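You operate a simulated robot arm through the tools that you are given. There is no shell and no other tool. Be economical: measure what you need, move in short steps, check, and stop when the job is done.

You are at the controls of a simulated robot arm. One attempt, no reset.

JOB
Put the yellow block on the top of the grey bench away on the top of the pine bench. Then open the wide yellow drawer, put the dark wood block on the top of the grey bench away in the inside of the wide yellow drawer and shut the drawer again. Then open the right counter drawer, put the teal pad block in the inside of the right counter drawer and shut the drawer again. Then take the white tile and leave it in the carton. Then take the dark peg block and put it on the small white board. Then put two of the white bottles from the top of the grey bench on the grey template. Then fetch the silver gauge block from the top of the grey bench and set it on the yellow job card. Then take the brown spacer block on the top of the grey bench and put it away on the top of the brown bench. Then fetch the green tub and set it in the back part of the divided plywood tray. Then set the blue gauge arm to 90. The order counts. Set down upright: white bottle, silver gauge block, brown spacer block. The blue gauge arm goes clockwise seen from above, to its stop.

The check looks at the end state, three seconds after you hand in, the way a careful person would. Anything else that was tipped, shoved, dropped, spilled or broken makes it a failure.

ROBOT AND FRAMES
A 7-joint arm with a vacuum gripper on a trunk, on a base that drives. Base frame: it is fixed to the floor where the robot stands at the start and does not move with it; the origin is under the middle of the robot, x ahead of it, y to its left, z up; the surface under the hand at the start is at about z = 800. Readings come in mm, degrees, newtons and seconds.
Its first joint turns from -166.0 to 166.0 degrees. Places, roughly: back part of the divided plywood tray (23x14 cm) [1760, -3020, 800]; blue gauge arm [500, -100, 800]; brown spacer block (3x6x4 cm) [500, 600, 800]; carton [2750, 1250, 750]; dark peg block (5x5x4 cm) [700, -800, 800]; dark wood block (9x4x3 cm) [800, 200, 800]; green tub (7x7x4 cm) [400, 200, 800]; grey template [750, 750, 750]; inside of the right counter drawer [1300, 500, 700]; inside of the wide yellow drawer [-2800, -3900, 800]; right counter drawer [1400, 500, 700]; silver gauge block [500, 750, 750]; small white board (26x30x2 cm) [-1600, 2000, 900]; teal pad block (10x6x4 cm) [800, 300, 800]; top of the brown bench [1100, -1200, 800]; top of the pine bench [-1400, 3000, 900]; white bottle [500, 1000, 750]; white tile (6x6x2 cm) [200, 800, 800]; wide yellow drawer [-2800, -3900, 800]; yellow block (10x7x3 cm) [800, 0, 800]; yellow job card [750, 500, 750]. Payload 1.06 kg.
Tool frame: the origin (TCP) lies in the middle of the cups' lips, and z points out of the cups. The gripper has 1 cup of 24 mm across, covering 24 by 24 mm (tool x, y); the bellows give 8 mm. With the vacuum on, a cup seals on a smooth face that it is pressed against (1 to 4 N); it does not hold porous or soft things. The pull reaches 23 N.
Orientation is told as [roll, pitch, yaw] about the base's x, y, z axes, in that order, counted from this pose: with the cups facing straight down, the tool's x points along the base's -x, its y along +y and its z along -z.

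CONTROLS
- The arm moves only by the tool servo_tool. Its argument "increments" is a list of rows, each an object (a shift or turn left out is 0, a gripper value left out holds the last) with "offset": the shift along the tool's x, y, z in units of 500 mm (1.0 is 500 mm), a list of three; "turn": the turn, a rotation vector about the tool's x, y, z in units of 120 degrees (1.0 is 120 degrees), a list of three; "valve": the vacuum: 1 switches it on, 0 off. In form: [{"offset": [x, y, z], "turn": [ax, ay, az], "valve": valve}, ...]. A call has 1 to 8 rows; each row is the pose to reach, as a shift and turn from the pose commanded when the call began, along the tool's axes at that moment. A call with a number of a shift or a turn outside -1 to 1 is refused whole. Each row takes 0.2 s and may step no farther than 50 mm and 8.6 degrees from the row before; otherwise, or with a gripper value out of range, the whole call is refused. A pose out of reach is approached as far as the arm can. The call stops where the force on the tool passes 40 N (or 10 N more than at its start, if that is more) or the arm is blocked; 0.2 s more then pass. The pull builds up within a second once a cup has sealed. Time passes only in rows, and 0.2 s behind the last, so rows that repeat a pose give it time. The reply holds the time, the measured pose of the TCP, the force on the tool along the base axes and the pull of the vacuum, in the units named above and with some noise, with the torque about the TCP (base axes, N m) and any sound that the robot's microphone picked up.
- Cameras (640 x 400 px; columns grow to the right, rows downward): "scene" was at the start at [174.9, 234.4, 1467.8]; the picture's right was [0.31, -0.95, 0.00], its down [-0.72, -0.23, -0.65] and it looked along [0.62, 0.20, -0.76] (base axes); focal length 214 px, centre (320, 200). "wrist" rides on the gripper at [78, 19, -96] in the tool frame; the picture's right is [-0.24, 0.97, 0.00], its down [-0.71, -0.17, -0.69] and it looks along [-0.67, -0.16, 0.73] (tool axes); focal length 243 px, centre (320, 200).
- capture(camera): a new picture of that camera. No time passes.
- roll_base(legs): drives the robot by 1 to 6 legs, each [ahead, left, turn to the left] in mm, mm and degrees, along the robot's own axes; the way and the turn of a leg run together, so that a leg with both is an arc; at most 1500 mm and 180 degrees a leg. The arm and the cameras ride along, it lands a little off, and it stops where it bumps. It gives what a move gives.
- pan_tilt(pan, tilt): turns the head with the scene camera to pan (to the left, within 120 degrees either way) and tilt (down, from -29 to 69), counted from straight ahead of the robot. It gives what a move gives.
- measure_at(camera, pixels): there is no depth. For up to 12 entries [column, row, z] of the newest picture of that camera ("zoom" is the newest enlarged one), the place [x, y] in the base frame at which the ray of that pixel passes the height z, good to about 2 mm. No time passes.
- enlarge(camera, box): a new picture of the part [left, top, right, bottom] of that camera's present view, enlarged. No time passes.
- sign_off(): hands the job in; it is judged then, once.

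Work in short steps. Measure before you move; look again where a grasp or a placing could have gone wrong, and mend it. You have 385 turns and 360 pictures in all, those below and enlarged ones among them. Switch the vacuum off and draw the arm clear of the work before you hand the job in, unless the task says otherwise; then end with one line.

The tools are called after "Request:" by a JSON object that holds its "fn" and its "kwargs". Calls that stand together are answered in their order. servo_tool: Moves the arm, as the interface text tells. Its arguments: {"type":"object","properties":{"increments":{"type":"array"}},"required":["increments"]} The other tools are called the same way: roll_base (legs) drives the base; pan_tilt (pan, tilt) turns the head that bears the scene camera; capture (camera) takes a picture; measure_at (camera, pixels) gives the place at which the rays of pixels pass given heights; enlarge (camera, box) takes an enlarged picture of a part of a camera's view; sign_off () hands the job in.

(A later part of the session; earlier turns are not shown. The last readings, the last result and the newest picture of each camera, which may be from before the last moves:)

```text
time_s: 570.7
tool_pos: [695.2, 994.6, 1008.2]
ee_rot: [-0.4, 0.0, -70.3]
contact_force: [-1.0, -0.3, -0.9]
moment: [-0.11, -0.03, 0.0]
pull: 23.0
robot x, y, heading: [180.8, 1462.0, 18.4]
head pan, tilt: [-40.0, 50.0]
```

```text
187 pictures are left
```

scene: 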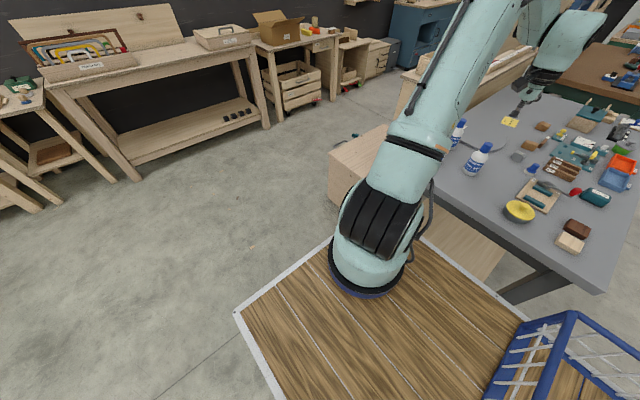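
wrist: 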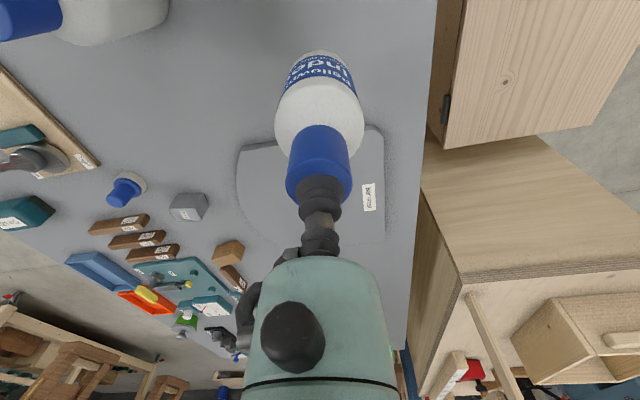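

Lifted. Move 175 mm forward to over (755,830).

Request:
{"fn": "servo_tool", "kwargs": {"increments": [{"offset": [-0.07, 0, 0]}, {"offset": [-0.14, 0, 0]}, {"offset": [-0.21, 0, 0]}, {"offset": [-0.28, 0, 0]}, {"offset": [-0.35, 0, 0]}, {"offset": [-0.35, 0, 0.04]}]}}

Request:
{"fn": "capture", "kwargs": {"camera": "wrist"}}

Request:
{"fn": "capture", "kwargs": {"camera": "scene"}}

```text
time_s: 572.1
tool_pos: [756.3, 832.8, 986.5]
ee_rot: [-0.4, -0.1, -70.3]
contact_force: [0.3, 0.1, -1.3]
moment: [-0.11, -0.05, 0.03]
pull: 22.9
robot x, y, heading: [186.9, 1459.2, 18.8]
head pan, tilt: [-40.0, 50.0]
```

```text
186 pictures are left
```

wrist: 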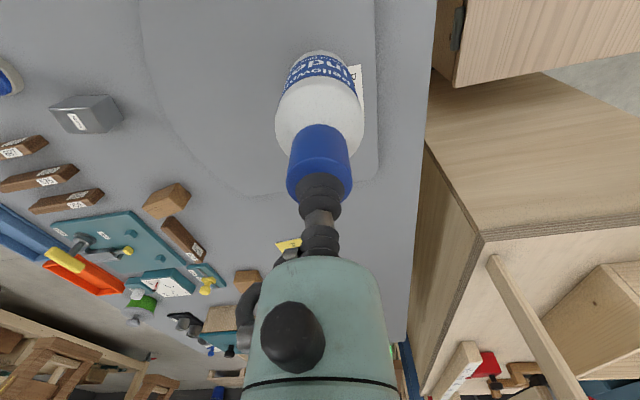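

```text
185 pictures are left
```

scene: 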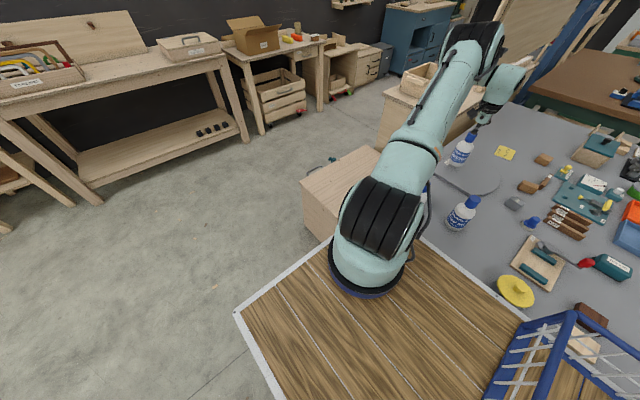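

Request:
{"fn": "servo_tool", "kwargs": {"increments": [{"offset": [0, 0, 0.02]}, {"offset": [0, 0, 0.036]}, {"offset": [0, 0, 0.046]}, {"offset": [0, 0, 0.054]}]}}

```text
time_s: 573.1
tool_pos: [756.6, 830.2, 960.2]
ee_rot: [-0.4, -0.2, -70.2]
contact_force: [-0.1, -1.3, 5.2]
moment: [-0.08, -0.07, 0.01]
pull: 22.2
robot x, y, heading: [187.6, 1461.8, 18.8]
head pan, tilt: [-40.0, 50.0]
```

Request:
{"fn": "servo_tool", "kwargs": {"increments": [{"offset": [0, 0, 0.006]}, {"offset": [0, 0, 0.006], "valve": 0}, {"offset": [0, 0, 0.004]}, {"offset": [0, 0, 0.0]}, {"offset": [0, 0, -0.01]}, {"offset": [0, 0, -0.04]}, {"offset": [0, 0, -0.12]}, {"offset": [0, 0, -0.2]}]}}

Request:
{"fn": "capture", "kwargs": {"camera": "wrist"}}

```text
time_s: 574.9
tool_pos: [757.3, 829.3, 1062.7]
ee_rot: [-0.3, 0.0, -70.4]
contact_force: [-0.1, -0.6, 0.5]
moment: [0.03, -0.02, -0.02]
pull: 0.1
robot x, y, heading: [186.2, 1459.4, 18.6]
head pan, tilt: [-40.0, 50.0]
```

```text
184 pictures are left
```

wrist: 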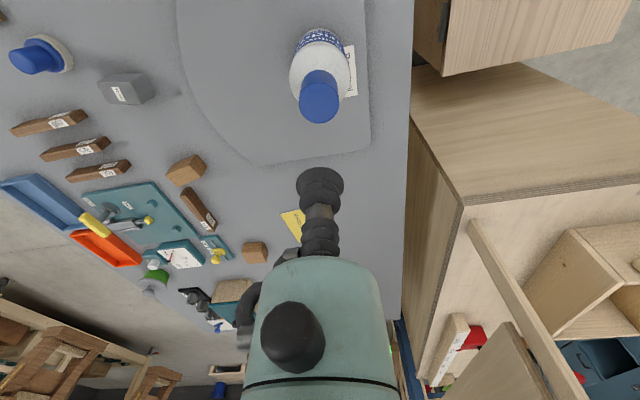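

Bottle stands on the template. Shift the base left 110 mm and move over the Slow set bottle.

Request:
{"fn": "roll_base", "kwargs": {"legs": [[0, 110, 0]]}}

Request:
{"fn": "servo_tool", "kwargs": {"increments": [{"offset": [0.06, -0.055, -0.02]}, {"offset": [0.12, -0.11, -0.02]}, {"offset": [0.18, -0.165, -0.02]}, {"offset": [0.24, -0.22, -0.02]}, {"offset": [0.3, -0.27, -0.02]}, {"offset": [0.354, -0.319, -0.02]}]}}

Request:
{"fn": "capture", "kwargs": {"camera": "wrist"}}

```text
time_s: 576.0
tool_pos: [723.4, 932.4, 1062.4]
ee_rot: [-0.4, -0.1, -70.2]
contact_force: [0.0, -0.1, 0.1]
moment: [0.0, -0.01, -0.03]
pull: 0.0
robot x, y, heading: [150.0, 1566.6, 19.0]
head pan, tilt: [-40.0, 50.0]
```

```text
time_s: 577.4
tool_pos: [513.3, 1044.2, 1074.0]
ee_rot: [-0.4, -0.1, -70.3]
contact_force: [0.0, -0.7, -0.5]
moment: [-0.03, -0.01, -0.04]
pull: 0.0
robot x, y, heading: [152.6, 1565.5, 19.0]
head pan, tilt: [-40.0, 50.0]
```

```text
183 pictures are left
```

wrist: 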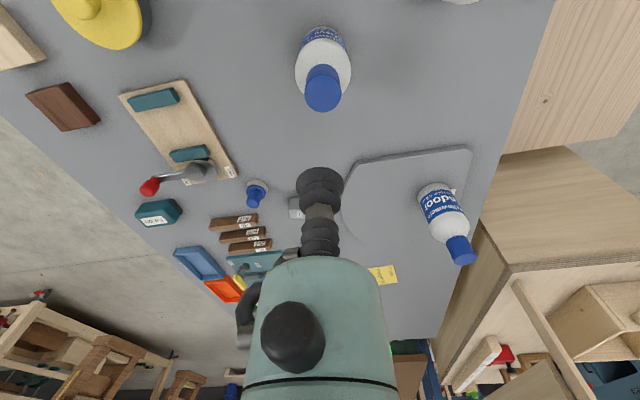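

Request:
{"fn": "servo_tool", "kwargs": {"increments": [{"offset": [0, 0, 0.08]}, {"offset": [0, 0, 0.15]}]}}

Request:
{"fn": "enlarge", "kwargs": {"camera": "wrist", "box": [280, 80, 370, 170]}}

```text
time_s: 578.0
tool_pos: [511.9, 1044.7, 998.9]
ee_rot: [-0.4, -0.2, -70.3]
contact_force: [0.1, 0.0, -0.1]
moment: [-0.04, 0.0, 0.0]
pull: 0.1
robot x, y, heading: [152.6, 1561.5, 18.7]
head pan, tilt: [-40.0, 50.0]
```

```text
4.44 times, centred on (325, 125) of wrist
```

zoom: 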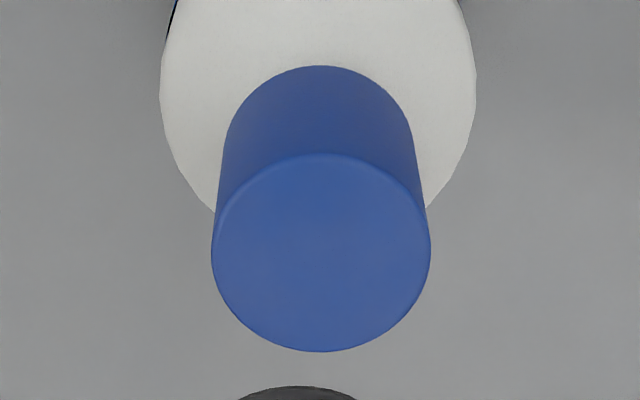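

Small centring correction (about 3 mm), then seal.

Request:
{"fn": "servo_tool", "kwargs": {"increments": [{"offset": [-0.003, 0.006, 0.05], "valve": 1}, {"offset": [-0.003, 0.006, 0.085]}, {"offset": [-0.003, 0.006, 0.1]}, {"offset": [-0.003, 0.006, 0.108]}, {"offset": [-0.003, 0.006, 0.112]}]}}

Request:
{"fn": "servo_tool", "kwargs": {"increments": [{"offset": [0, 0, -0.01]}, {"offset": [0, 0, -0.03]}, {"offset": [0, 0, -0.07]}, {"offset": [0, 0, -0.11]}, {"offset": [0, 0, -0.13]}, {"offset": [0, 0, -0.13]}]}}

Request:
{"fn": "capture", "kwargs": {"camera": "wrist"}}

```text
time_s: 579.2
tool_pos: [514.3, 1043.2, 943.7]
ee_rot: [-0.4, -0.2, -70.3]
contact_force: [2.8, 1.4, 17.6]
moment: [0.03, -0.05, 0.04]
pull: 23.0
robot x, y, heading: [152.1, 1563.2, 18.7]
head pan, tilt: [-40.0, 50.0]
```

```text
time_s: 580.6
tool_pos: [514.2, 1044.0, 1008.4]
ee_rot: [-0.4, -0.2, -70.3]
contact_force: [-0.2, 0.0, -2.1]
moment: [0.0, 0.02, -0.01]
pull: 23.2
robot x, y, heading: [148.7, 1559.3, 18.9]
head pan, tilt: [-40.0, 50.0]
```

```text
181 pictures are left
```

wrist: 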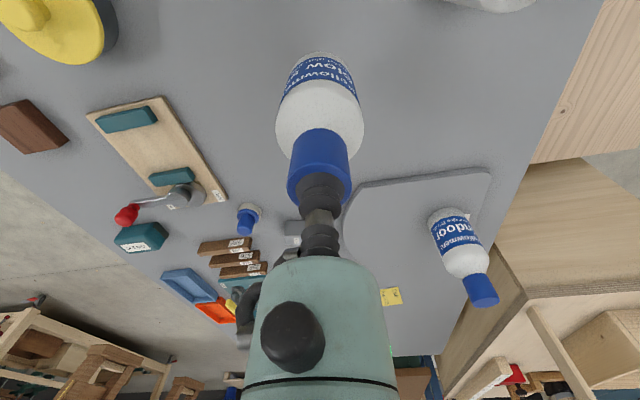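

Request:
{"fn": "roll_base", "kwargs": {"legs": [[0, -105, 0]]}}

```text
time_s: 581.8
tool_pos: [547.0, 944.4, 1007.8]
ee_rot: [-0.4, -0.1, -70.3]
contact_force: [-0.1, -0.2, -2.2]
moment: [-0.02, 0.0, 0.0]
pull: 23.0
robot x, y, heading: [180.7, 1463.5, 18.5]
head pan, tilt: [-40.0, 50.0]
```

Request:
{"fn": "servo_tool", "kwargs": {"increments": [{"offset": [-0.085, 0.024, 0]}, {"offset": [-0.17, 0.048, 0]}, {"offset": [-0.255, 0.072, 0]}, {"offset": [-0.341, 0.0965, 0]}, {"offset": [-0.341, 0.0965, 0.04]}]}}

Request:
{"fn": "capture", "kwargs": {"camera": "wrist"}}

```text
time_s: 583.0
tool_pos: [649.1, 800.8, 989.1]
ee_rot: [-0.4, 0.0, -70.3]
contact_force: [-0.3, -0.4, -1.3]
moment: [0.01, -0.02, -0.02]
pull: 22.8
robot x, y, heading: [183.1, 1465.9, 18.9]
head pan, tilt: [-40.0, 50.0]
```

```text
180 pictures are left
```

wrist: 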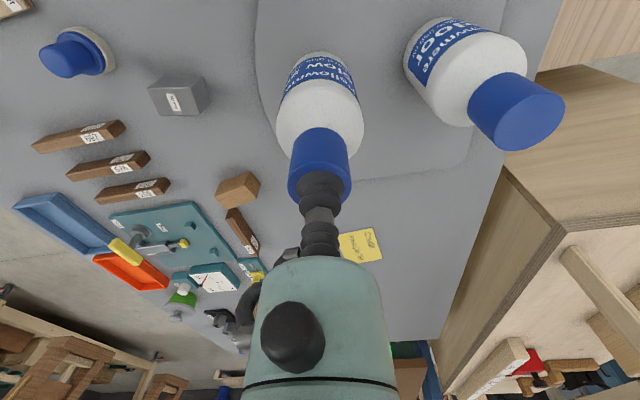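

Request:
{"fn": "servo_tool", "kwargs": {"increments": [{"offset": [0, 0, 0.02]}, {"offset": [0, 0, 0.04]}, {"offset": [0, 0, 0.05]}, {"offset": [0, 0, 0.058]}, {"offset": [0, 0, 0.064]}]}}

```text
time_s: 584.2
tool_pos: [649.0, 798.9, 959.3]
ee_rot: [-0.5, -0.2, -70.5]
contact_force: [1.4, 0.4, 19.3]
moment: [0.06, -0.03, -0.02]
pull: 23.3
robot x, y, heading: [180.3, 1459.5, 18.4]
head pan, tilt: [-40.0, 50.0]
```

Request:
{"fn": "servo_tool", "kwargs": {"increments": [{"offset": [0, 0, -0.004]}, {"offset": [0, 0, -0.004], "valve": 0}, {"offset": [0, 0, -0.004]}, {"offset": [0, 0, -0.006]}, {"offset": [0, 0, -0.016]}, {"offset": [0, 0, -0.06]}, {"offset": [0, 0, -0.14]}, {"offset": [0, 0, -0.22]}]}}

Request:
{"fn": "capture", "kwargs": {"camera": "wrist"}}

Request:
{"fn": "capture", "kwargs": {"camera": "scene"}}

```text
time_s: 586.0
tool_pos: [652.2, 802.1, 1066.7]
ee_rot: [-0.5, 0.0, -70.5]
contact_force: [-0.1, 0.1, 0.7]
moment: [0.0, -0.01, 0.03]
pull: 0.0
robot x, y, heading: [183.5, 1463.9, 18.9]
head pan, tilt: [-40.0, 50.0]
```

```text
179 pictures are left
```

wrist: 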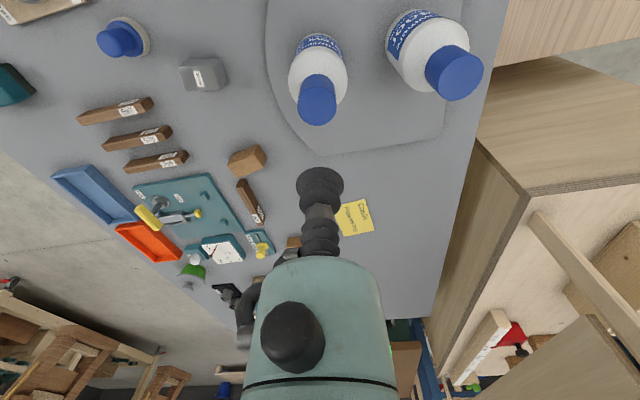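

```text
178 pictures are left
```

scene: 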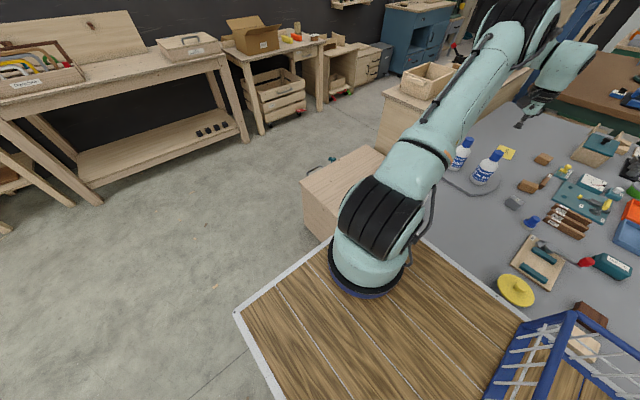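

Both bottles stand on the template. Now inspect the silver gauge block.

Request:
{"fn": "enlarge", "kwargs": {"camera": "wrist", "box": [160, 40, 260, 102]}}

Request:
{"fn": "enlarge", "kwargs": {"camera": "scene", "box": [480, 130, 580, 230]}}

```text
6.40 times, centred on (210, 71) of wrist
```

zoom: 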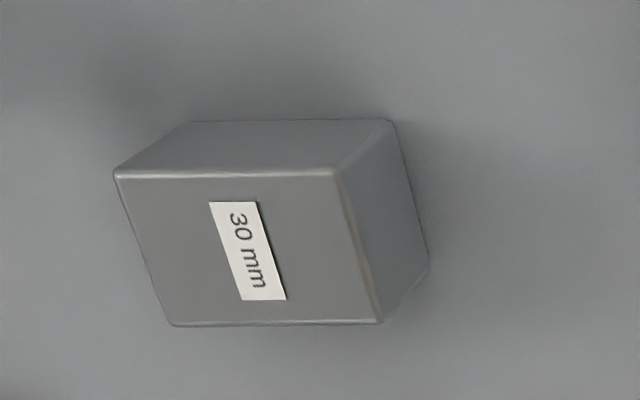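

```text
4.00 times, centred on (530, 180) of scene
```

zoom: 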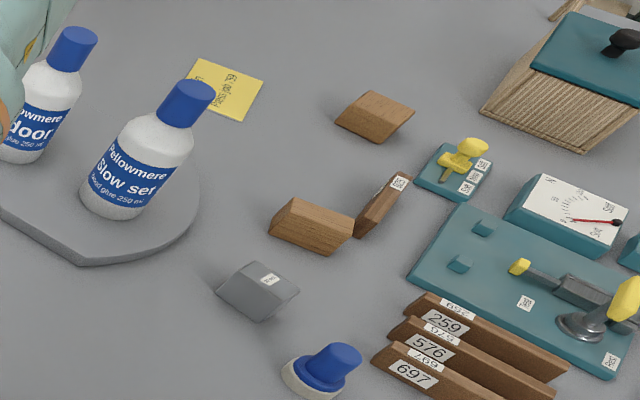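

Request:
{"fn": "measure_at", "kwargs": {"camera": "wrist", "pixels": [[178, 66.6, 830], [212, 66.6, 830], [219.4, 90.2, 830], [186.9, 90.5, 830], [199, 78.5, 830], [199, 78.5, 840], [222, 58.5, 800]]}}

Request:
{"fn": "measure_at", "kwargs": {"camera": "zoom", "pixels": [[270, 280, 830], [270, 280, 840], [240, 90, 800], [195, 60, 800], [264, 76, 800], [237, 120, 800], [192, 80, 800]]}}

```text
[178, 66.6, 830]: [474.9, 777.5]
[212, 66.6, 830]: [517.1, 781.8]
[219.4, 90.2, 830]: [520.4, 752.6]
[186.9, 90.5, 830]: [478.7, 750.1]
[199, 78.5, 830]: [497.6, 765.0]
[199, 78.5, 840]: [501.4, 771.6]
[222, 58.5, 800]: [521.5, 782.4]
```

```text
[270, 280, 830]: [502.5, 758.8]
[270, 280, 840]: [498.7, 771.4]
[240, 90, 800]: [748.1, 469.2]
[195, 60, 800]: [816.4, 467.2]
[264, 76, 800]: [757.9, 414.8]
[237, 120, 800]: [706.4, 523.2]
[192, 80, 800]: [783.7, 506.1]
```

Gauge block top at z≈839, centre ≈(500,770). The card is only reachable from the west side, so I go there (heading 108°) with the arm raised.

Request:
{"fn": "servo_tool", "kwargs": {"increments": [{"offset": [0.06, 0, -0.06]}, {"offset": [0.12, 0, -0.12]}, {"offset": [0.2, 0, -0.14]}]}}

Request:
{"fn": "roll_base", "kwargs": {"legs": [[-900, 40, 0], [0, 0, 90], [-900, 0, 0]]}}

```text
time_s: 586.8
tool_pos: [617.6, 896.0, 1136.5]
ee_rot: [-0.4, 0.1, -70.5]
contact_force: [-0.3, -0.9, 0.0]
moment: [0.03, -0.01, 0.0]
pull: 0.2
robot x, y, heading: [182.4, 1461.9, 18.6]
head pan, tilt: [-40.0, 50.0]
```

```text
time_s: 599.4
tool_pos: [170.5, 828.3, 1136.7]
ee_rot: [-0.4, -0.1, 19.6]
contact_force: [-1.5, 0.3, -0.5]
moment: [0.0, -0.01, -0.01]
pull: 0.0
robot x, y, heading: [-398.0, 394.0, 108.4]
head pan, tilt: [-40.0, 50.0]
```

Request:
{"fn": "roll_base", "kwargs": {"legs": [[-185, -205, 0.4]]}}

Request:
{"fn": "capture", "kwargs": {"camera": "wrist"}}

Request:
{"fn": "pan_tilt", "kwargs": {"pan": -70, "tilt": 50}}

Request:
{"fn": "capture", "kwargs": {"camera": "scene"}}

```text
time_s: 601.4
tool_pos: [420.8, 720.0, 1135.6]
ee_rot: [-0.5, -0.1, 19.8]
contact_force: [-0.5, 1.2, 1.0]
moment: [0.01, 0.0, 0.0]
pull: 0.0
robot x, y, heading: [-144.6, 286.0, 108.8]
head pan, tilt: [-40.0, 50.0]
```

```text
175 pictures are left
```

wrist: 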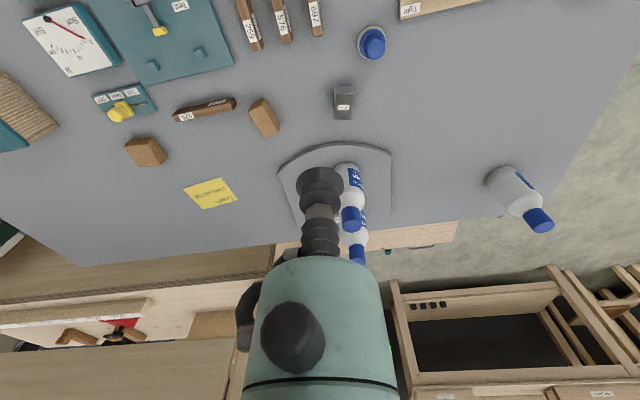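

```text
time_s: 602.3
tool_pos: [422.2, 721.7, 1137.6]
ee_rot: [-0.4, 0.0, 19.9]
contact_force: [-0.1, 0.2, -0.3]
moment: [0.0, 0.0, -0.01]
pull: 0.1
robot x, y, heading: [-142.3, 285.8, 108.8]
head pan, tilt: [-70.0, 50.0]
```

```text
174 pictures are left
```

scene: 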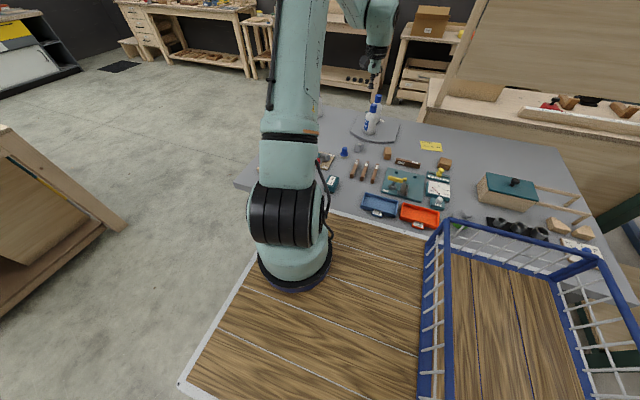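

Request:
{"fn": "enlarge", "kwargs": {"camera": "wrist", "box": [240, 60, 400, 160]}}

```text
4.00 times, centred on (320, 110) of wrist
```

zoom: 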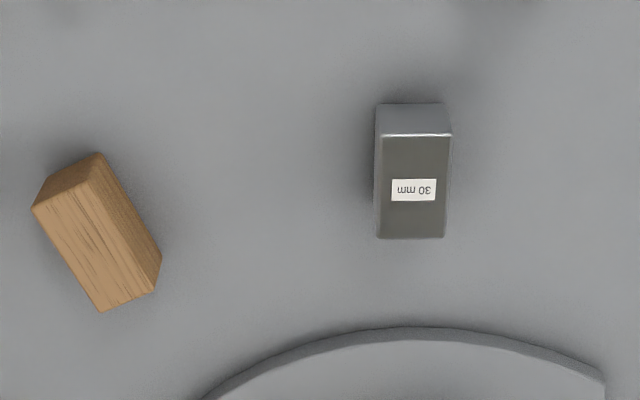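

Request:
{"fn": "measure_at", "kwargs": {"camera": "zoom", "pixels": [[376, 136, 839], [452, 136, 839], [443, 238, 839], [377, 237, 839], [413, 189, 839], [413, 189, 830], [33, 208, 840], [92, 172, 840], [154, 290, 840], [101, 311, 840]]}}

```text
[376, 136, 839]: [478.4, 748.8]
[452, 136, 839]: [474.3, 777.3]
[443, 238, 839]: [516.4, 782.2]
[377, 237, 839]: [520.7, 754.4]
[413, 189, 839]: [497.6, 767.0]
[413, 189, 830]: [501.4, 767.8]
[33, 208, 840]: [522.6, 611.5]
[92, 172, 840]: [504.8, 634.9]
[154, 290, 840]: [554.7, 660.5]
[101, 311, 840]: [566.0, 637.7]
```

Move above the gauge block and re-check centring from close.

Request:
{"fn": "servo_tool", "kwargs": {"increments": [{"offset": [-0.09, 0.017, 0]}, {"offset": [-0.177, 0.034, 0]}, {"offset": [-0.177, 0.034, 0.09]}, {"offset": [-0.177, 0.034, 0.18]}, {"offset": [-0.177, 0.034, 0.27]}, {"offset": [-0.177, 0.034, 0.36]}, {"offset": [-0.177, 0.034, 0.45]}, {"offset": [-0.177, 0.034, 0.49]}]}}

Request:
{"fn": "enlarge", "kwargs": {"camera": "wrist", "box": [270, 70, 370, 170]}}

```text
time_s: 604.1
tool_pos: [498.4, 765.9, 893.7]
ee_rot: [-0.5, -0.1, 19.8]
contact_force: [0.5, 0.5, 0.8]
moment: [0.02, 0.01, 0.02]
pull: 0.0
robot x, y, heading: [-145.1, 285.6, 109.2]
head pan, tilt: [-70.0, 50.0]
```

```text
4.00 times, centred on (320, 120) of wrist
```

zoom: 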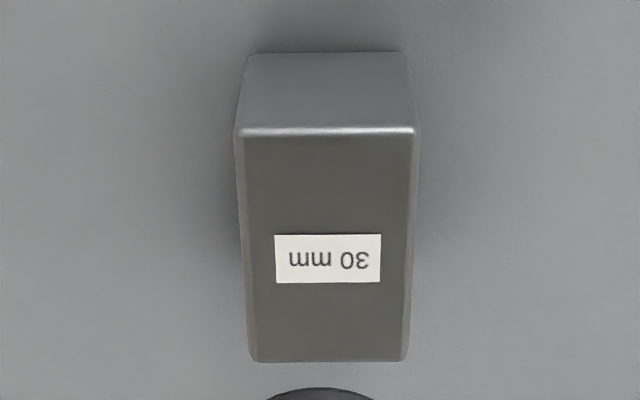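

Request:
{"fn": "servo_tool", "kwargs": {"increments": [{"offset": [0, 0.003, 0.06], "valve": 1}, {"offset": [0, 0.003, 0.095]}, {"offset": [0, 0.003, 0.108]}, {"offset": [0, 0.003, 0.116]}, {"offset": [0, 0.003, 0.12]}]}}

```text
time_s: 605.3
tool_pos: [499.9, 767.1, 832.6]
ee_rot: [-0.4, -0.3, 19.7]
contact_force: [5.4, -2.0, 17.7]
moment: [0.03, 0.09, -0.02]
pull: 23.3
robot x, y, heading: [-144.1, 287.0, 108.9]
head pan, tilt: [-70.0, 50.0]
```

Request:
{"fn": "servo_tool", "kwargs": {"increments": [{"offset": [0, 0, -0.02]}, {"offset": [0, 0, -0.08]}, {"offset": [0, 0, -0.16]}, {"offset": [0, 0, -0.24]}, {"offset": [0, 0, -0.32]}, {"offset": [0.06, 0, -0.38]}, {"offset": [0.13, 0, -0.42]}]}}

Request:
{"fn": "capture", "kwargs": {"camera": "wrist"}}

```text
time_s: 606.9
tool_pos: [438.9, 746.0, 1039.2]
ee_rot: [-0.4, 0.1, 19.7]
contact_force: [0.3, 0.2, -2.4]
moment: [-0.02, 0.0, -0.01]
pull: 23.2
robot x, y, heading: [-143.3, 284.2, 108.9]
head pan, tilt: [-70.0, 50.0]
```

```text
171 pictures are left
```

wrist: 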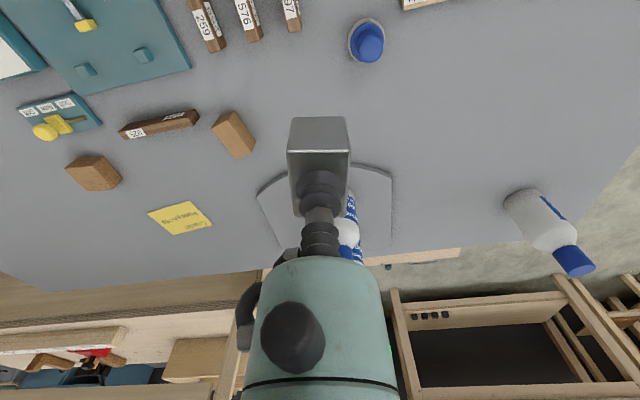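

Request:
{"fn": "roll_base", "kwargs": {"legs": [[-344, -65, 0]]}}

Request:
{"fn": "capture", "kwargs": {"camera": "wrist"}}

```text
time_s: 609.2
tool_pos: [616.2, 431.6, 1039.6]
ee_rot: [-0.3, -0.1, 19.5]
contact_force: [0.3, 0.6, -2.0]
moment: [0.01, 0.03, 0.01]
pull: 22.9
robot x, y, heading: [32.6, -29.6, 108.6]
head pan, tilt: [-70.0, 50.0]
```

```text
170 pictures are left
```

wrist: 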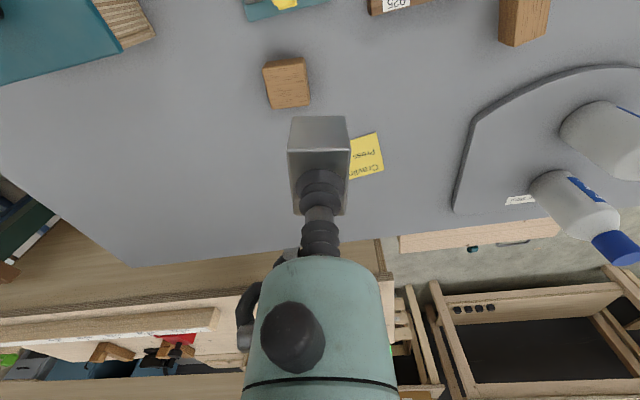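

Request:
{"fn": "measure_at", "kwargs": {"camera": "wrist", "pixels": [[377, 132, 800], [384, 168, 800]]}}

```text
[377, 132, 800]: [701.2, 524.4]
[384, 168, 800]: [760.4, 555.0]
```

Move over the card centre (754, 491) and descend.

Request:
{"fn": "servo_tool", "kwargs": {"increments": [{"offset": [-0.08, 0.005, 0.02]}, {"offset": [-0.16, 0.01, 0.05]}, {"offset": [-0.24, 0.015, 0.08]}, {"offset": [-0.3, 0.02, 0.12]}, {"offset": [-0.3, 0.02, 0.2]}, {"offset": [-0.3, 0.02, 0.28]}, {"offset": [-0.3, 0.02, 0.34]}]}}

Request:
{"fn": "capture", "kwargs": {"camera": "wrist"}}

```text
time_s: 610.8
tool_pos: [754.0, 491.9, 868.6]
ee_rot: [-0.2, -0.1, 19.5]
contact_force: [-0.3, 0.1, 0.1]
moment: [-0.02, 0.02, 0.02]
pull: 23.0
out of reach, approached as far as the arm can: row 4
robot x, y, heading: [30.3, -27.5, 108.6]
head pan, tilt: [-70.0, 50.0]
```

```text
169 pictures are left
```

wrist: 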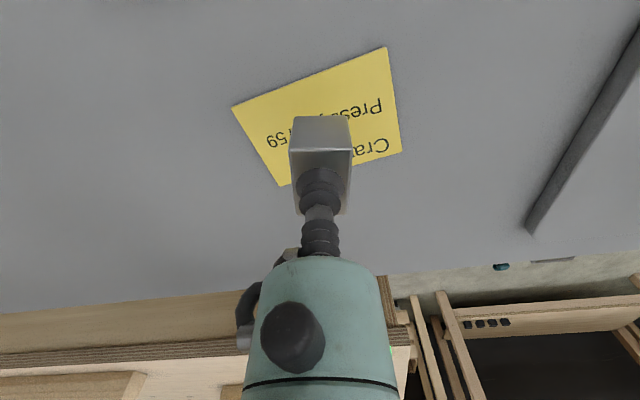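

Request:
{"fn": "measure_at", "kwargs": {"camera": "wrist", "pixels": [[232, 106, 800], [386, 47, 800], [402, 152, 800], [279, 186, 800]]}}

```text
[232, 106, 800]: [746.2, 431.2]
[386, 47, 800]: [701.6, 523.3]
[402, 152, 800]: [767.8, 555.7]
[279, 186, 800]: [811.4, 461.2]
```

Request:
{"fn": "servo_tool", "kwargs": {"increments": [{"offset": [-0.005, 0, 0.03]}, {"offset": [-0.005, 0, 0.05]}, {"offset": [-0.005, 0, 0.06]}, {"offset": [-0.005, 0, 0.068]}]}}

```text
time_s: 611.8
tool_pos: [750.6, 490.3, 843.7]
ee_rot: [-0.4, -0.1, 19.6]
contact_force: [0.9, -0.3, -1.8]
moment: [-0.02, 0.0, 0.01]
pull: 23.0
out of reach, approached as far as the arm can: row 1, 2, 3, 4
robot x, y, heading: [32.9, -33.4, 108.7]
head pan, tilt: [-70.0, 50.0]
```

Just out of reach; raise 20 mm, move the base 30 mm closer, and retry.

Request:
{"fn": "servo_tool", "kwargs": {"increments": [{"offset": [0.01, 0, -0.04]}, {"offset": [0.01, 0, -0.05]}]}}

Request:
{"fn": "roll_base", "kwargs": {"legs": [[0, -30, 0]]}}

```text
time_s: 612.4
tool_pos: [746.5, 488.1, 870.4]
ee_rot: [-0.4, -0.2, 19.6]
contact_force: [-0.2, 0.1, -1.3]
moment: [0.02, 0.02, 0.02]
pull: 22.8
robot x, y, heading: [28.8, -26.8, 108.7]
head pan, tilt: [-70.0, 50.0]
```

```text
time_s: 613.3
tool_pos: [774.5, 496.3, 869.7]
ee_rot: [-0.4, 0.0, 19.5]
contact_force: [0.2, -0.1, -1.4]
moment: [-0.02, 0.0, -0.02]
pull: 22.7
robot x, y, heading: [60.0, -21.2, 108.7]
head pan, tilt: [-70.0, 50.0]
```

Request:
{"fn": "servo_tool", "kwargs": {"increments": [{"offset": [0.035, 0.006, 0.02]}, {"offset": [0.035, 0.006, 0.045]}, {"offset": [0.035, 0.006, 0.055]}, {"offset": [0.035, 0.006, 0.063]}]}}

```text
time_s: 614.3
tool_pos: [756.8, 492.6, 839.4]
ee_rot: [-0.4, -0.3, 19.4]
contact_force: [-0.7, 0.0, 3.9]
moment: [0.04, 0.02, 0.0]
pull: 22.7
robot x, y, heading: [59.8, -18.9, 108.6]
head pan, tilt: [-70.0, 50.0]
```

Touching the card. Press slightly, release, lift.

Request:
{"fn": "servo_tool", "kwargs": {"increments": [{"offset": [0, 0, 0.006]}, {"offset": [0, 0, 0.006], "valve": 0}, {"offset": [0, 0, 0.004]}, {"offset": [0, 0, 0.0]}, {"offset": [0, 0, -0.012]}, {"offset": [0, 0, -0.06]}, {"offset": [0, 0, -0.14]}, {"offset": [0.06, 0, -0.21]}]}}

Request:
{"fn": "servo_tool", "kwargs": {"increments": [{"offset": [0.06, 0, -0.06]}, {"offset": [0.12, 0, -0.13]}, {"offset": [0.2, 0, -0.18]}, {"offset": [0.28, 0, -0.2]}]}}

Request:
{"fn": "capture", "kwargs": {"camera": "wrist"}}

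```text
time_s: 616.1
tool_pos: [730.1, 482.2, 941.4]
ee_rot: [-0.4, -0.2, 19.5]
contact_force: [0.5, -0.9, -0.2]
moment: [0.0, 0.02, 0.02]
pull: 0.1
robot x, y, heading: [57.3, -23.0, 108.4]
head pan, tilt: [-70.0, 50.0]
```

```text
time_s: 617.1
tool_pos: [597.5, 436.8, 1041.4]
ee_rot: [-0.4, 0.0, 19.4]
contact_force: [0.5, 0.6, -0.6]
moment: [0.02, 0.0, -0.01]
pull: 0.1
robot x, y, heading: [56.9, -23.1, 108.6]
head pan, tilt: [-70.0, 50.0]
```

```text
168 pictures are left
```

wrist: 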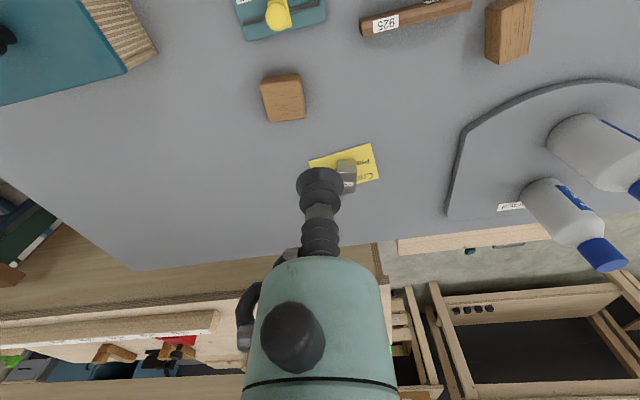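

Gauge block stands on the card. Next the brown spacer block at ≈(537,636): move over it.

Request:
{"fn": "servo_tool", "kwargs": {"increments": [{"offset": [0, 0.09, 0]}, {"offset": [-0.005, 0.18, 0]}, {"offset": [-0.01, 0.27, 0]}, {"offset": [-0.015, 0.35, 0]}, {"offset": [-0.018, 0.416, 0.03]}, {"offset": [-0.018, 0.416, 0.12]}, {"offset": [-0.018, 0.416, 0.21]}, {"offset": [-0.018, 0.416, 0.29]}]}}

Request:
{"fn": "capture", "kwargs": {"camera": "wrist"}}

Request:
{"fn": "enlarge", "kwargs": {"camera": "wrist", "box": [260, 60, 380, 180]}}

```text
time_s: 618.9
tool_pos: [537.2, 636.9, 893.5]
ee_rot: [-0.4, -0.1, 19.5]
contact_force: [-0.1, -0.6, 0.6]
moment: [0.01, -0.02, -0.02]
pull: 0.1
robot x, y, heading: [61.6, -21.6, 108.5]
head pan, tilt: [-70.0, 50.0]
```

```text
167 pictures are left
```

wrist: 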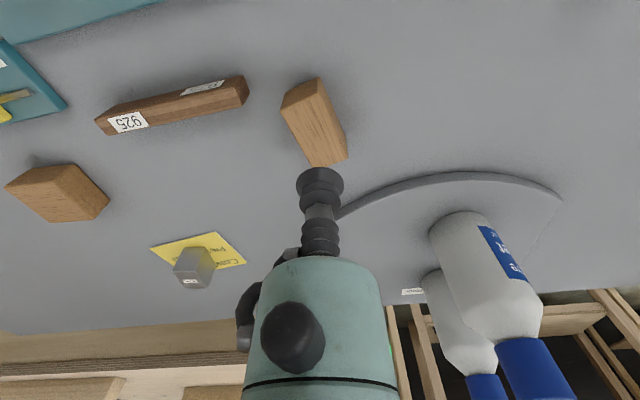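

```text
3.33 times, centred on (320, 120) of wrist
```

zoom: 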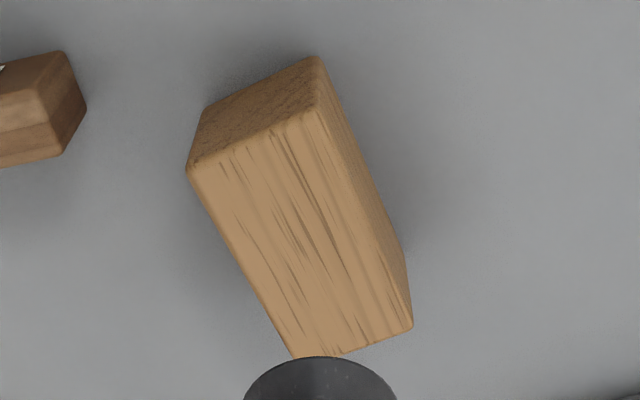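

Request:
{"fn": "measure_at", "kwargs": {"camera": "zoom", "pixels": [[188, 170, 840], [315, 105, 840], [412, 328, 840], [293, 357, 840]]}}

```text
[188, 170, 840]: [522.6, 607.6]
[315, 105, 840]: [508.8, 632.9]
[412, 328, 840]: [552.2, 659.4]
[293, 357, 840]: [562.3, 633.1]
```

Request:
{"fn": "servo_tool", "kwargs": {"increments": [{"offset": [0.004, -0.006, 0.06], "valve": 1}, {"offset": [0.004, -0.006, 0.09]}, {"offset": [0.004, -0.006, 0.106]}, {"offset": [0.004, -0.006, 0.114]}, {"offset": [0.004, -0.006, 0.118]}]}}

```text
time_s: 620.1
tool_pos: [534.8, 630.9, 836.0]
ee_rot: [-0.4, -0.1, 19.6]
contact_force: [0.0, 0.3, -0.1]
moment: [-0.01, -0.03, -0.01]
pull: 23.5
robot x, y, heading: [57.2, -20.7, 108.7]
head pan, tilt: [-70.0, 50.0]
```

Sealed. Lift, retract, and drive south to the brown bench.

Request:
{"fn": "servo_tool", "kwargs": {"increments": [{"offset": [0, 0, -0.02]}, {"offset": [0, 0, -0.1]}, {"offset": [0, 0, -0.19]}, {"offset": [0, 0, -0.28]}, {"offset": [0.05, -0.03, -0.36]}, {"offset": [0.1, -0.06, -0.44]}, {"offset": [0.15, -0.1, -0.5]}]}}

Request:
{"fn": "roll_base", "kwargs": {"legs": [[0, 290, 0], [-1150, 0, 0]]}}

Request:
{"fn": "capture", "kwargs": {"camera": "wrist"}}

Request:
{"fn": "capture", "kwargs": {"camera": "scene"}}

```text
time_s: 621.7
tool_pos: [477.2, 560.9, 1087.3]
ee_rot: [-0.4, 0.0, 19.5]
contact_force: [0.5, 0.6, -0.7]
moment: [-0.01, 0.03, 0.02]
pull: 23.0
robot x, y, heading: [60.4, -20.8, 108.5]
head pan, tilt: [-70.0, 50.0]
```

```text
time_s: 629.0
tool_pos: [554.9, -586.6, 1089.2]
ee_rot: [-0.4, -0.1, 21.1]
contact_force: [0.2, 0.8, -0.2]
moment: [-0.02, 0.02, 0.03]
pull: 22.9
robot x, y, heading: [151.1, -1179.2, 110.1]
head pan, tilt: [-70.0, 50.0]
```

```text
165 pictures are left
```

wrist: 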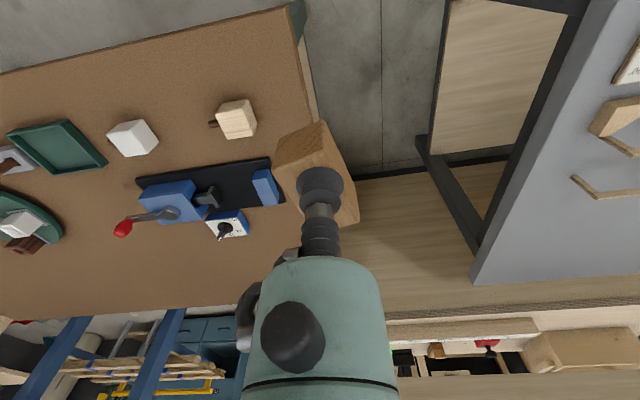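

```text
164 pictures are left
```

scene: 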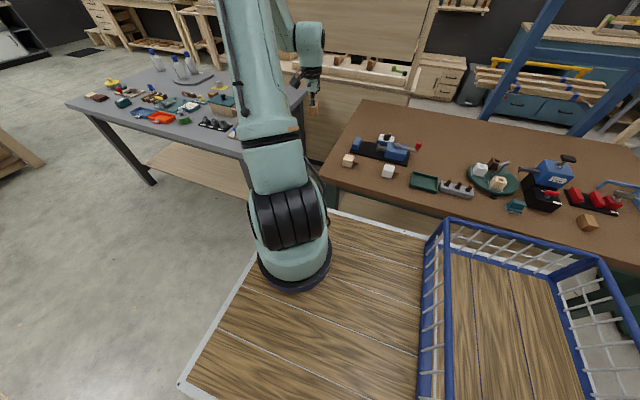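

Request:
{"fn": "measure_at", "kwargs": {"camera": "wrist", "pixels": [[182, 128, 800], [160, 275, 800], [240, 270, 800], [225, 225, 860], [132, 138, 840], [237, 118, 840], [122, 230, 860], [335, 235, 800], [225, 285, 800]]}}

```text
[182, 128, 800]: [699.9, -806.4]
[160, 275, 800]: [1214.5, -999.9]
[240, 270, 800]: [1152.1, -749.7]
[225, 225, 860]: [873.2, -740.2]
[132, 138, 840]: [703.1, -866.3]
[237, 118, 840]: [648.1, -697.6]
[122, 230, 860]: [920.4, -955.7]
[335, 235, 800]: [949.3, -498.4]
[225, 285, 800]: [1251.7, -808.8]
```

Place it in the vacated spot near (681,−797), which has ≥25 mm clearance each side.

Request:
{"fn": "servo_tool", "kwargs": {"increments": [{"offset": [-0.015, -0.09, 0]}, {"offset": [-0.03, -0.18, 0]}, {"offset": [-0.045, -0.27, 0]}, {"offset": [-0.06, -0.36, 0]}, {"offset": [-0.075, -0.44, 0]}, {"offset": [-0.084, -0.482, 0.04]}, {"offset": [-0.084, -0.482, 0.13]}, {"offset": [-0.084, -0.482, 0.22]}]}}

Request:
{"fn": "servo_tool", "kwargs": {"increments": [{"offset": [0, 0, 0.08]}, {"offset": [0, 0, 0.16]}, {"offset": [0, 0, 0.22]}]}}

Request:
{"fn": "capture", "kwargs": {"camera": "wrist"}}

```text
time_s: 630.8
tool_pos: [681.5, -795.2, 980.1]
ee_rot: [-0.4, 0.0, 21.2]
contact_force: [0.2, 0.0, 0.1]
moment: [-0.01, -0.03, 0.0]
pull: 23.0
robot x, y, heading: [153.2, -1181.6, 110.1]
head pan, tilt: [-70.0, 50.0]
```

```text
time_s: 631.6
tool_pos: [680.0, -796.4, 871.4]
ee_rot: [-0.4, -0.1, 21.1]
contact_force: [0.4, 0.0, -0.3]
moment: [0.04, -0.01, -0.01]
pull: 23.2
robot x, y, heading: [155.8, -1177.6, 110.1]
head pan, tilt: [-70.0, 50.0]
```

```text
163 pictures are left
```

wrist: 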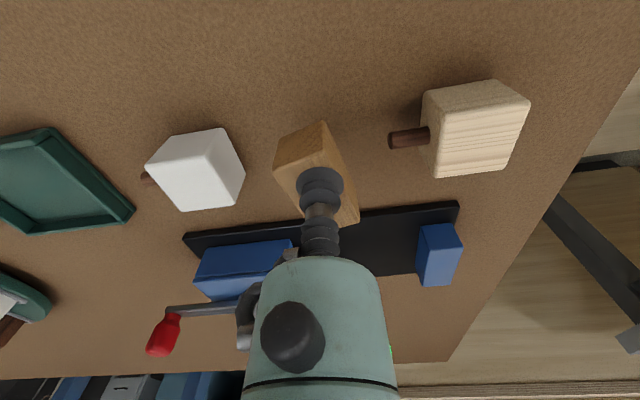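

Request:
{"fn": "measure_at", "kwargs": {"camera": "wrist", "pixels": [[360, 212, 808], [260, 228, 808], [185, 235, 808]]}}

```text
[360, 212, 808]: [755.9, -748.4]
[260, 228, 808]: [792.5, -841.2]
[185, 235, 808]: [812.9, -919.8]
```

Clear of the vise base by ~50 mm. Lower and release.

Request:
{"fn": "servo_tool", "kwargs": {"increments": [{"offset": [0, 0, 0.03]}, {"offset": [0, 0, 0.05]}, {"offset": [0, 0, 0.06]}, {"offset": [0, 0, 0.068]}]}}

```text
time_s: 632.6
tool_pos: [681.6, -797.6, 834.0]
ee_rot: [-0.4, -0.2, 21.1]
contact_force: [0.7, 0.5, -0.4]
moment: [0.0, 0.02, -0.01]
pull: 22.6
robot x, y, heading: [157.3, -1182.1, 110.6]
head pan, tilt: [-70.0, 50.0]
```

Request:
{"fn": "servo_tool", "kwargs": {"increments": [{"offset": [0, 0, 0.004]}, {"offset": [0, 0, 0.008]}, {"offset": [0, 0, 0.012]}]}}

```text
time_s: 633.4
tool_pos: [683.2, -797.5, 829.6]
ee_rot: [-0.5, -0.1, 21.1]
contact_force: [-5.6, 0.7, 16.3]
moment: [0.01, -0.01, -0.03]
pull: 23.0
robot x, y, heading: [151.0, -1177.6, 110.2]
head pan, tilt: [-70.0, 50.0]
```

Request:
{"fn": "servo_tool", "kwargs": {"increments": [{"offset": [0, 0, -0.004]}, {"offset": [0, 0, -0.004], "valve": 0}, {"offset": [0, 0, -0.004]}, {"offset": [0, 0, -0.008]}, {"offset": [0, 0, -0.02]}, {"offset": [0, 0, -0.1]}, {"offset": [0, 0, -0.19]}, {"offset": [0, 0, -0.28]}]}}

Request:
{"fn": "capture", "kwargs": {"camera": "wrist"}}

```text
time_s: 635.2
tool_pos: [681.9, -792.9, 973.2]
ee_rot: [-0.4, -0.1, 21.2]
contact_force: [0.0, -0.4, 0.5]
moment: [0.0, 0.03, 0.02]
pull: 0.2
robot x, y, heading: [156.7, -1175.5, 110.2]
head pan, tilt: [-70.0, 50.0]
```

```text
162 pictures are left
```

wrist: 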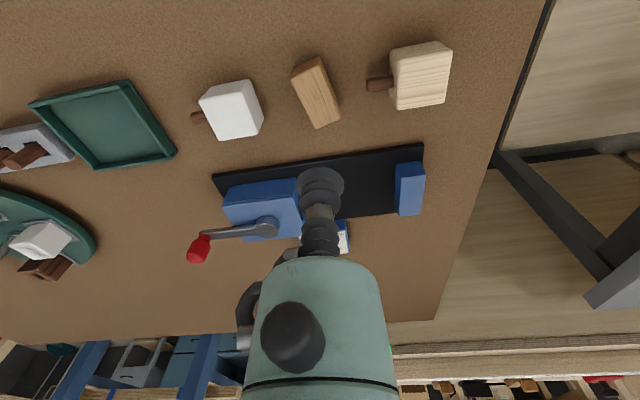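

Spacer placed. Now the green tub: raise the tool and drive north along the bench.

Request:
{"fn": "servo_tool", "kwargs": {"increments": [{"offset": [0, 0, -0.09]}, {"offset": [0.03, 0, -0.18]}, {"offset": [0.06, 0, -0.27]}, {"offset": [0.08, 0, -0.32]}]}}

Request:
{"fn": "roll_base", "kwargs": {"legs": [[1030, -20, -1]]}}

Request:
{"fn": "capture", "kwargs": {"camera": "wrist"}}

Request:
{"fn": "capture", "kwargs": {"camera": "scene"}}

```text
time_s: 636.2
tool_pos: [644.8, -809.3, 1132.0]
ee_rot: [-0.4, -0.1, 21.1]
contact_force: [-0.3, 0.7, -2.3]
moment: [0.01, 0.0, 0.0]
pull: 0.0
robot x, y, heading: [154.9, -1177.2, 110.3]
head pan, tilt: [-70.0, 50.0]
```

```text
time_s: 641.5
tool_pos: [329.5, 147.7, 1132.0]
ee_rot: [-0.4, -0.1, 19.9]
contact_force: [-0.1, -0.2, 0.4]
moment: [-0.01, -0.02, 0.01]
pull: 0.1
robot x, y, heading: [-170.6, -208.3, 109.3]
head pan, tilt: [-70.0, 50.0]
```

```text
161 pictures are left
```

wrist: 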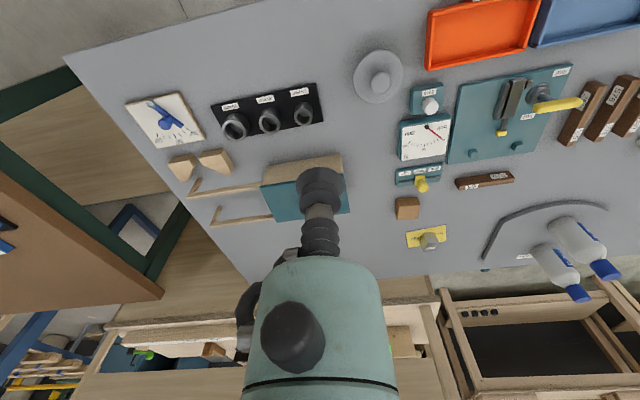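

```text
160 pictures are left
```

scene: 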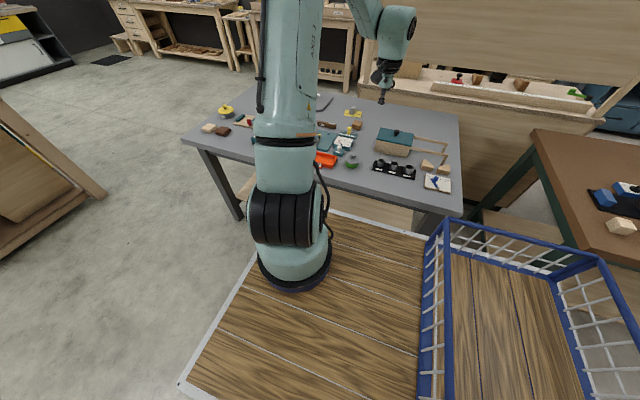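

Request:
{"fn": "enlarge", "kwargs": {"camera": "wrist", "box": [330, 30, 430, 130]}}

Request:
{"fn": "enlarge", "kwargs": {"camera": "scene", "box": [310, 130, 470, 210]}}

```text
4.00 times, centred on (380, 80) of wrist
```

zoom: 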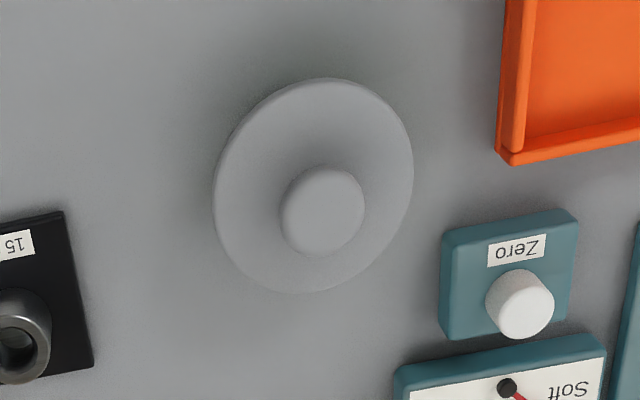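

```text
4.00 times, centred on (390, 170) of scene
```

zoom: 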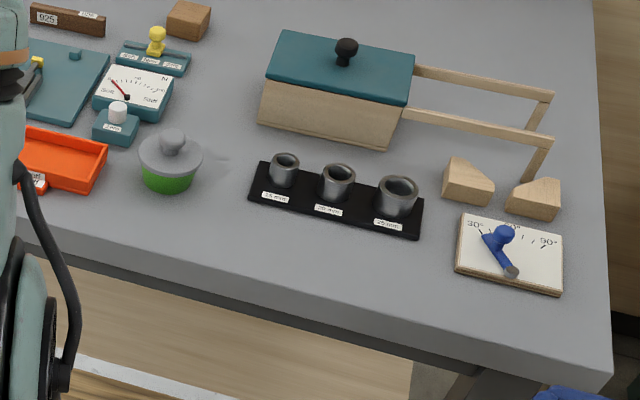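

Request:
{"fn": "measure_at", "kwargs": {"camera": "wrist", "pixels": [[380.75, 82.5, 840], [380.75, 82.5, 860]]}}

Request:
{"fn": "measure_at", "kwargs": {"camera": "scene", "pixels": [[353.2, 154.3, 840], [353.2, 154.3, 860]]}}

```text
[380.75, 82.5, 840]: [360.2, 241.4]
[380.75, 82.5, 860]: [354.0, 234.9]
```

```text
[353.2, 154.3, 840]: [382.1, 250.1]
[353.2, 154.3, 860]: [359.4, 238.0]
```

Knob top at z≈866, centre ≈(352,233). Move above it and check from close.

Request:
{"fn": "servo_tool", "kwargs": {"increments": [{"offset": [-0.098, 0.076, 0.03]}]}}

```text
refused: row 1 steps farther than a row can; nothing moved
```

Request:
{"fn": "servo_tool", "kwargs": {"increments": [{"offset": [-0.05, 0.072, 0]}, {"offset": [-0.1, 0.144, 0]}, {"offset": [-0.1, 0.144, 0.09]}, {"offset": [-0.1, 0.144, 0.18]}, {"offset": [-0.1, 0.144, 0.27]}, {"offset": [-0.1, 0.144, 0.36]}, {"offset": [-0.1, 0.144, 0.42]}]}}

Request:
{"fn": "capture", "kwargs": {"camera": "wrist"}}

Request:
{"fn": "enlarge", "kwargs": {"camera": "wrist", "box": [270, 70, 370, 170]}}

```text
time_s: 643.1
tool_pos: [355.2, 233.4, 921.1]
ee_rot: [-0.4, -0.1, 19.8]
contact_force: [-0.8, -0.6, 0.4]
moment: [-0.01, 0.02, -0.01]
pull: 0.1
robot x, y, heading: [-170.4, -210.4, 109.0]
head pan, tilt: [-70.0, 50.0]
```

```text
157 pictures are left
```

wrist: 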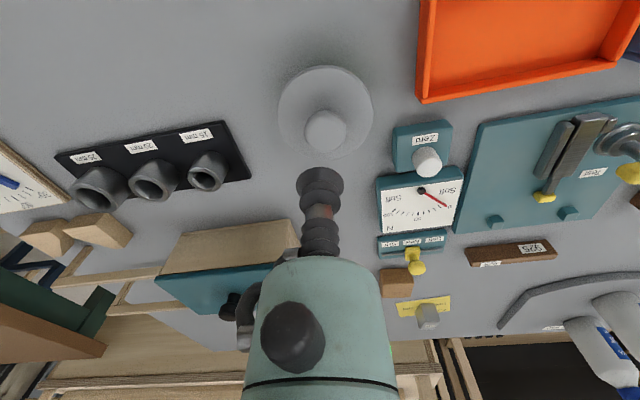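

```text
4.00 times, centred on (320, 120) of wrist
```

zoom: 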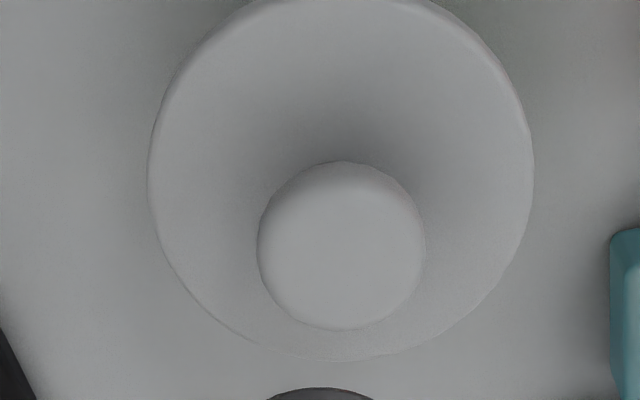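

Offset ~4 mm to the right; correct, seal on the knob and lift a little to see whether the tub comes along.

Request:
{"fn": "servo_tool", "kwargs": {"increments": [{"offset": [0, 0.0075, 0.06], "valve": 1}, {"offset": [0, 0.0075, 0.095]}, {"offset": [0, 0.0075, 0.108]}, {"offset": [0, 0.0075, 0.114]}, {"offset": [0, 0.0075, 0.118]}]}}

```text
time_s: 644.3
tool_pos: [351.0, 235.3, 861.6]
ee_rot: [-0.4, -0.1, 19.9]
contact_force: [-1.1, -0.2, 1.9]
moment: [0.06, -0.01, 0.0]
pull: 0.2
robot x, y, heading: [-164.6, -207.2, 109.0]
head pan, tilt: [-70.0, 50.0]
```

Request:
{"fn": "servo_tool", "kwargs": {"increments": [{"offset": [0, 0, 0.004]}, {"offset": [0, 0, 0.008]}, {"offset": [0, 0, 0.008]}, {"offset": [0, 0, 0.008]}]}}

Request:
{"fn": "enlarge", "kwargs": {"camera": "wrist", "box": [270, 90, 370, 210]}}

```text
time_s: 645.3
tool_pos: [350.0, 234.5, 857.6]
ee_rot: [-0.5, 0.0, 19.9]
contact_force: [0.0, 0.8, 4.4]
moment: [0.0, -0.01, 0.0]
pull: 0.0
robot x, y, heading: [-168.9, -207.3, 109.2]
head pan, tilt: [-70.0, 50.0]
```

```text
3.33 times, centred on (320, 150) of wrist
```

zoom: 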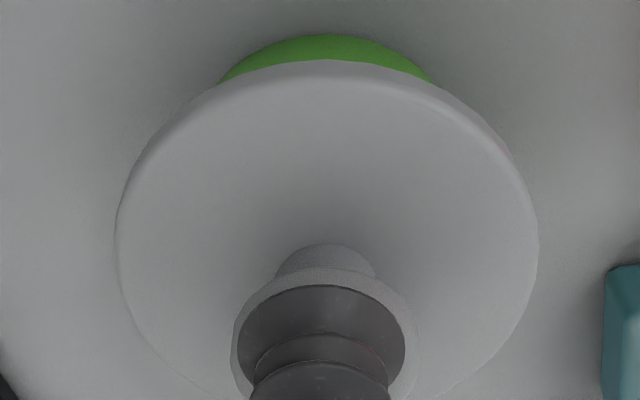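

No seal at 4 N; press a bit harder.

Request:
{"fn": "servo_tool", "kwargs": {"increments": [{"offset": [0, 0.002, 0.004]}, {"offset": [0, 0.002, 0.008]}, {"offset": [0, 0.002, 0.008]}, {"offset": [0, 0.002, 0.008]}, {"offset": [0, 0.002, 0.008]}]}}

```text
time_s: 646.5
tool_pos: [353.0, 235.5, 855.6]
ee_rot: [-0.4, -0.2, 19.9]
contact_force: [-2.5, 0.4, 39.0]
moment: [-0.09, -0.04, 0.0]
pull: 0.1
robot x, y, heading: [-170.3, -208.9, 109.0]
head pan, tilt: [-70.0, 50.0]
```

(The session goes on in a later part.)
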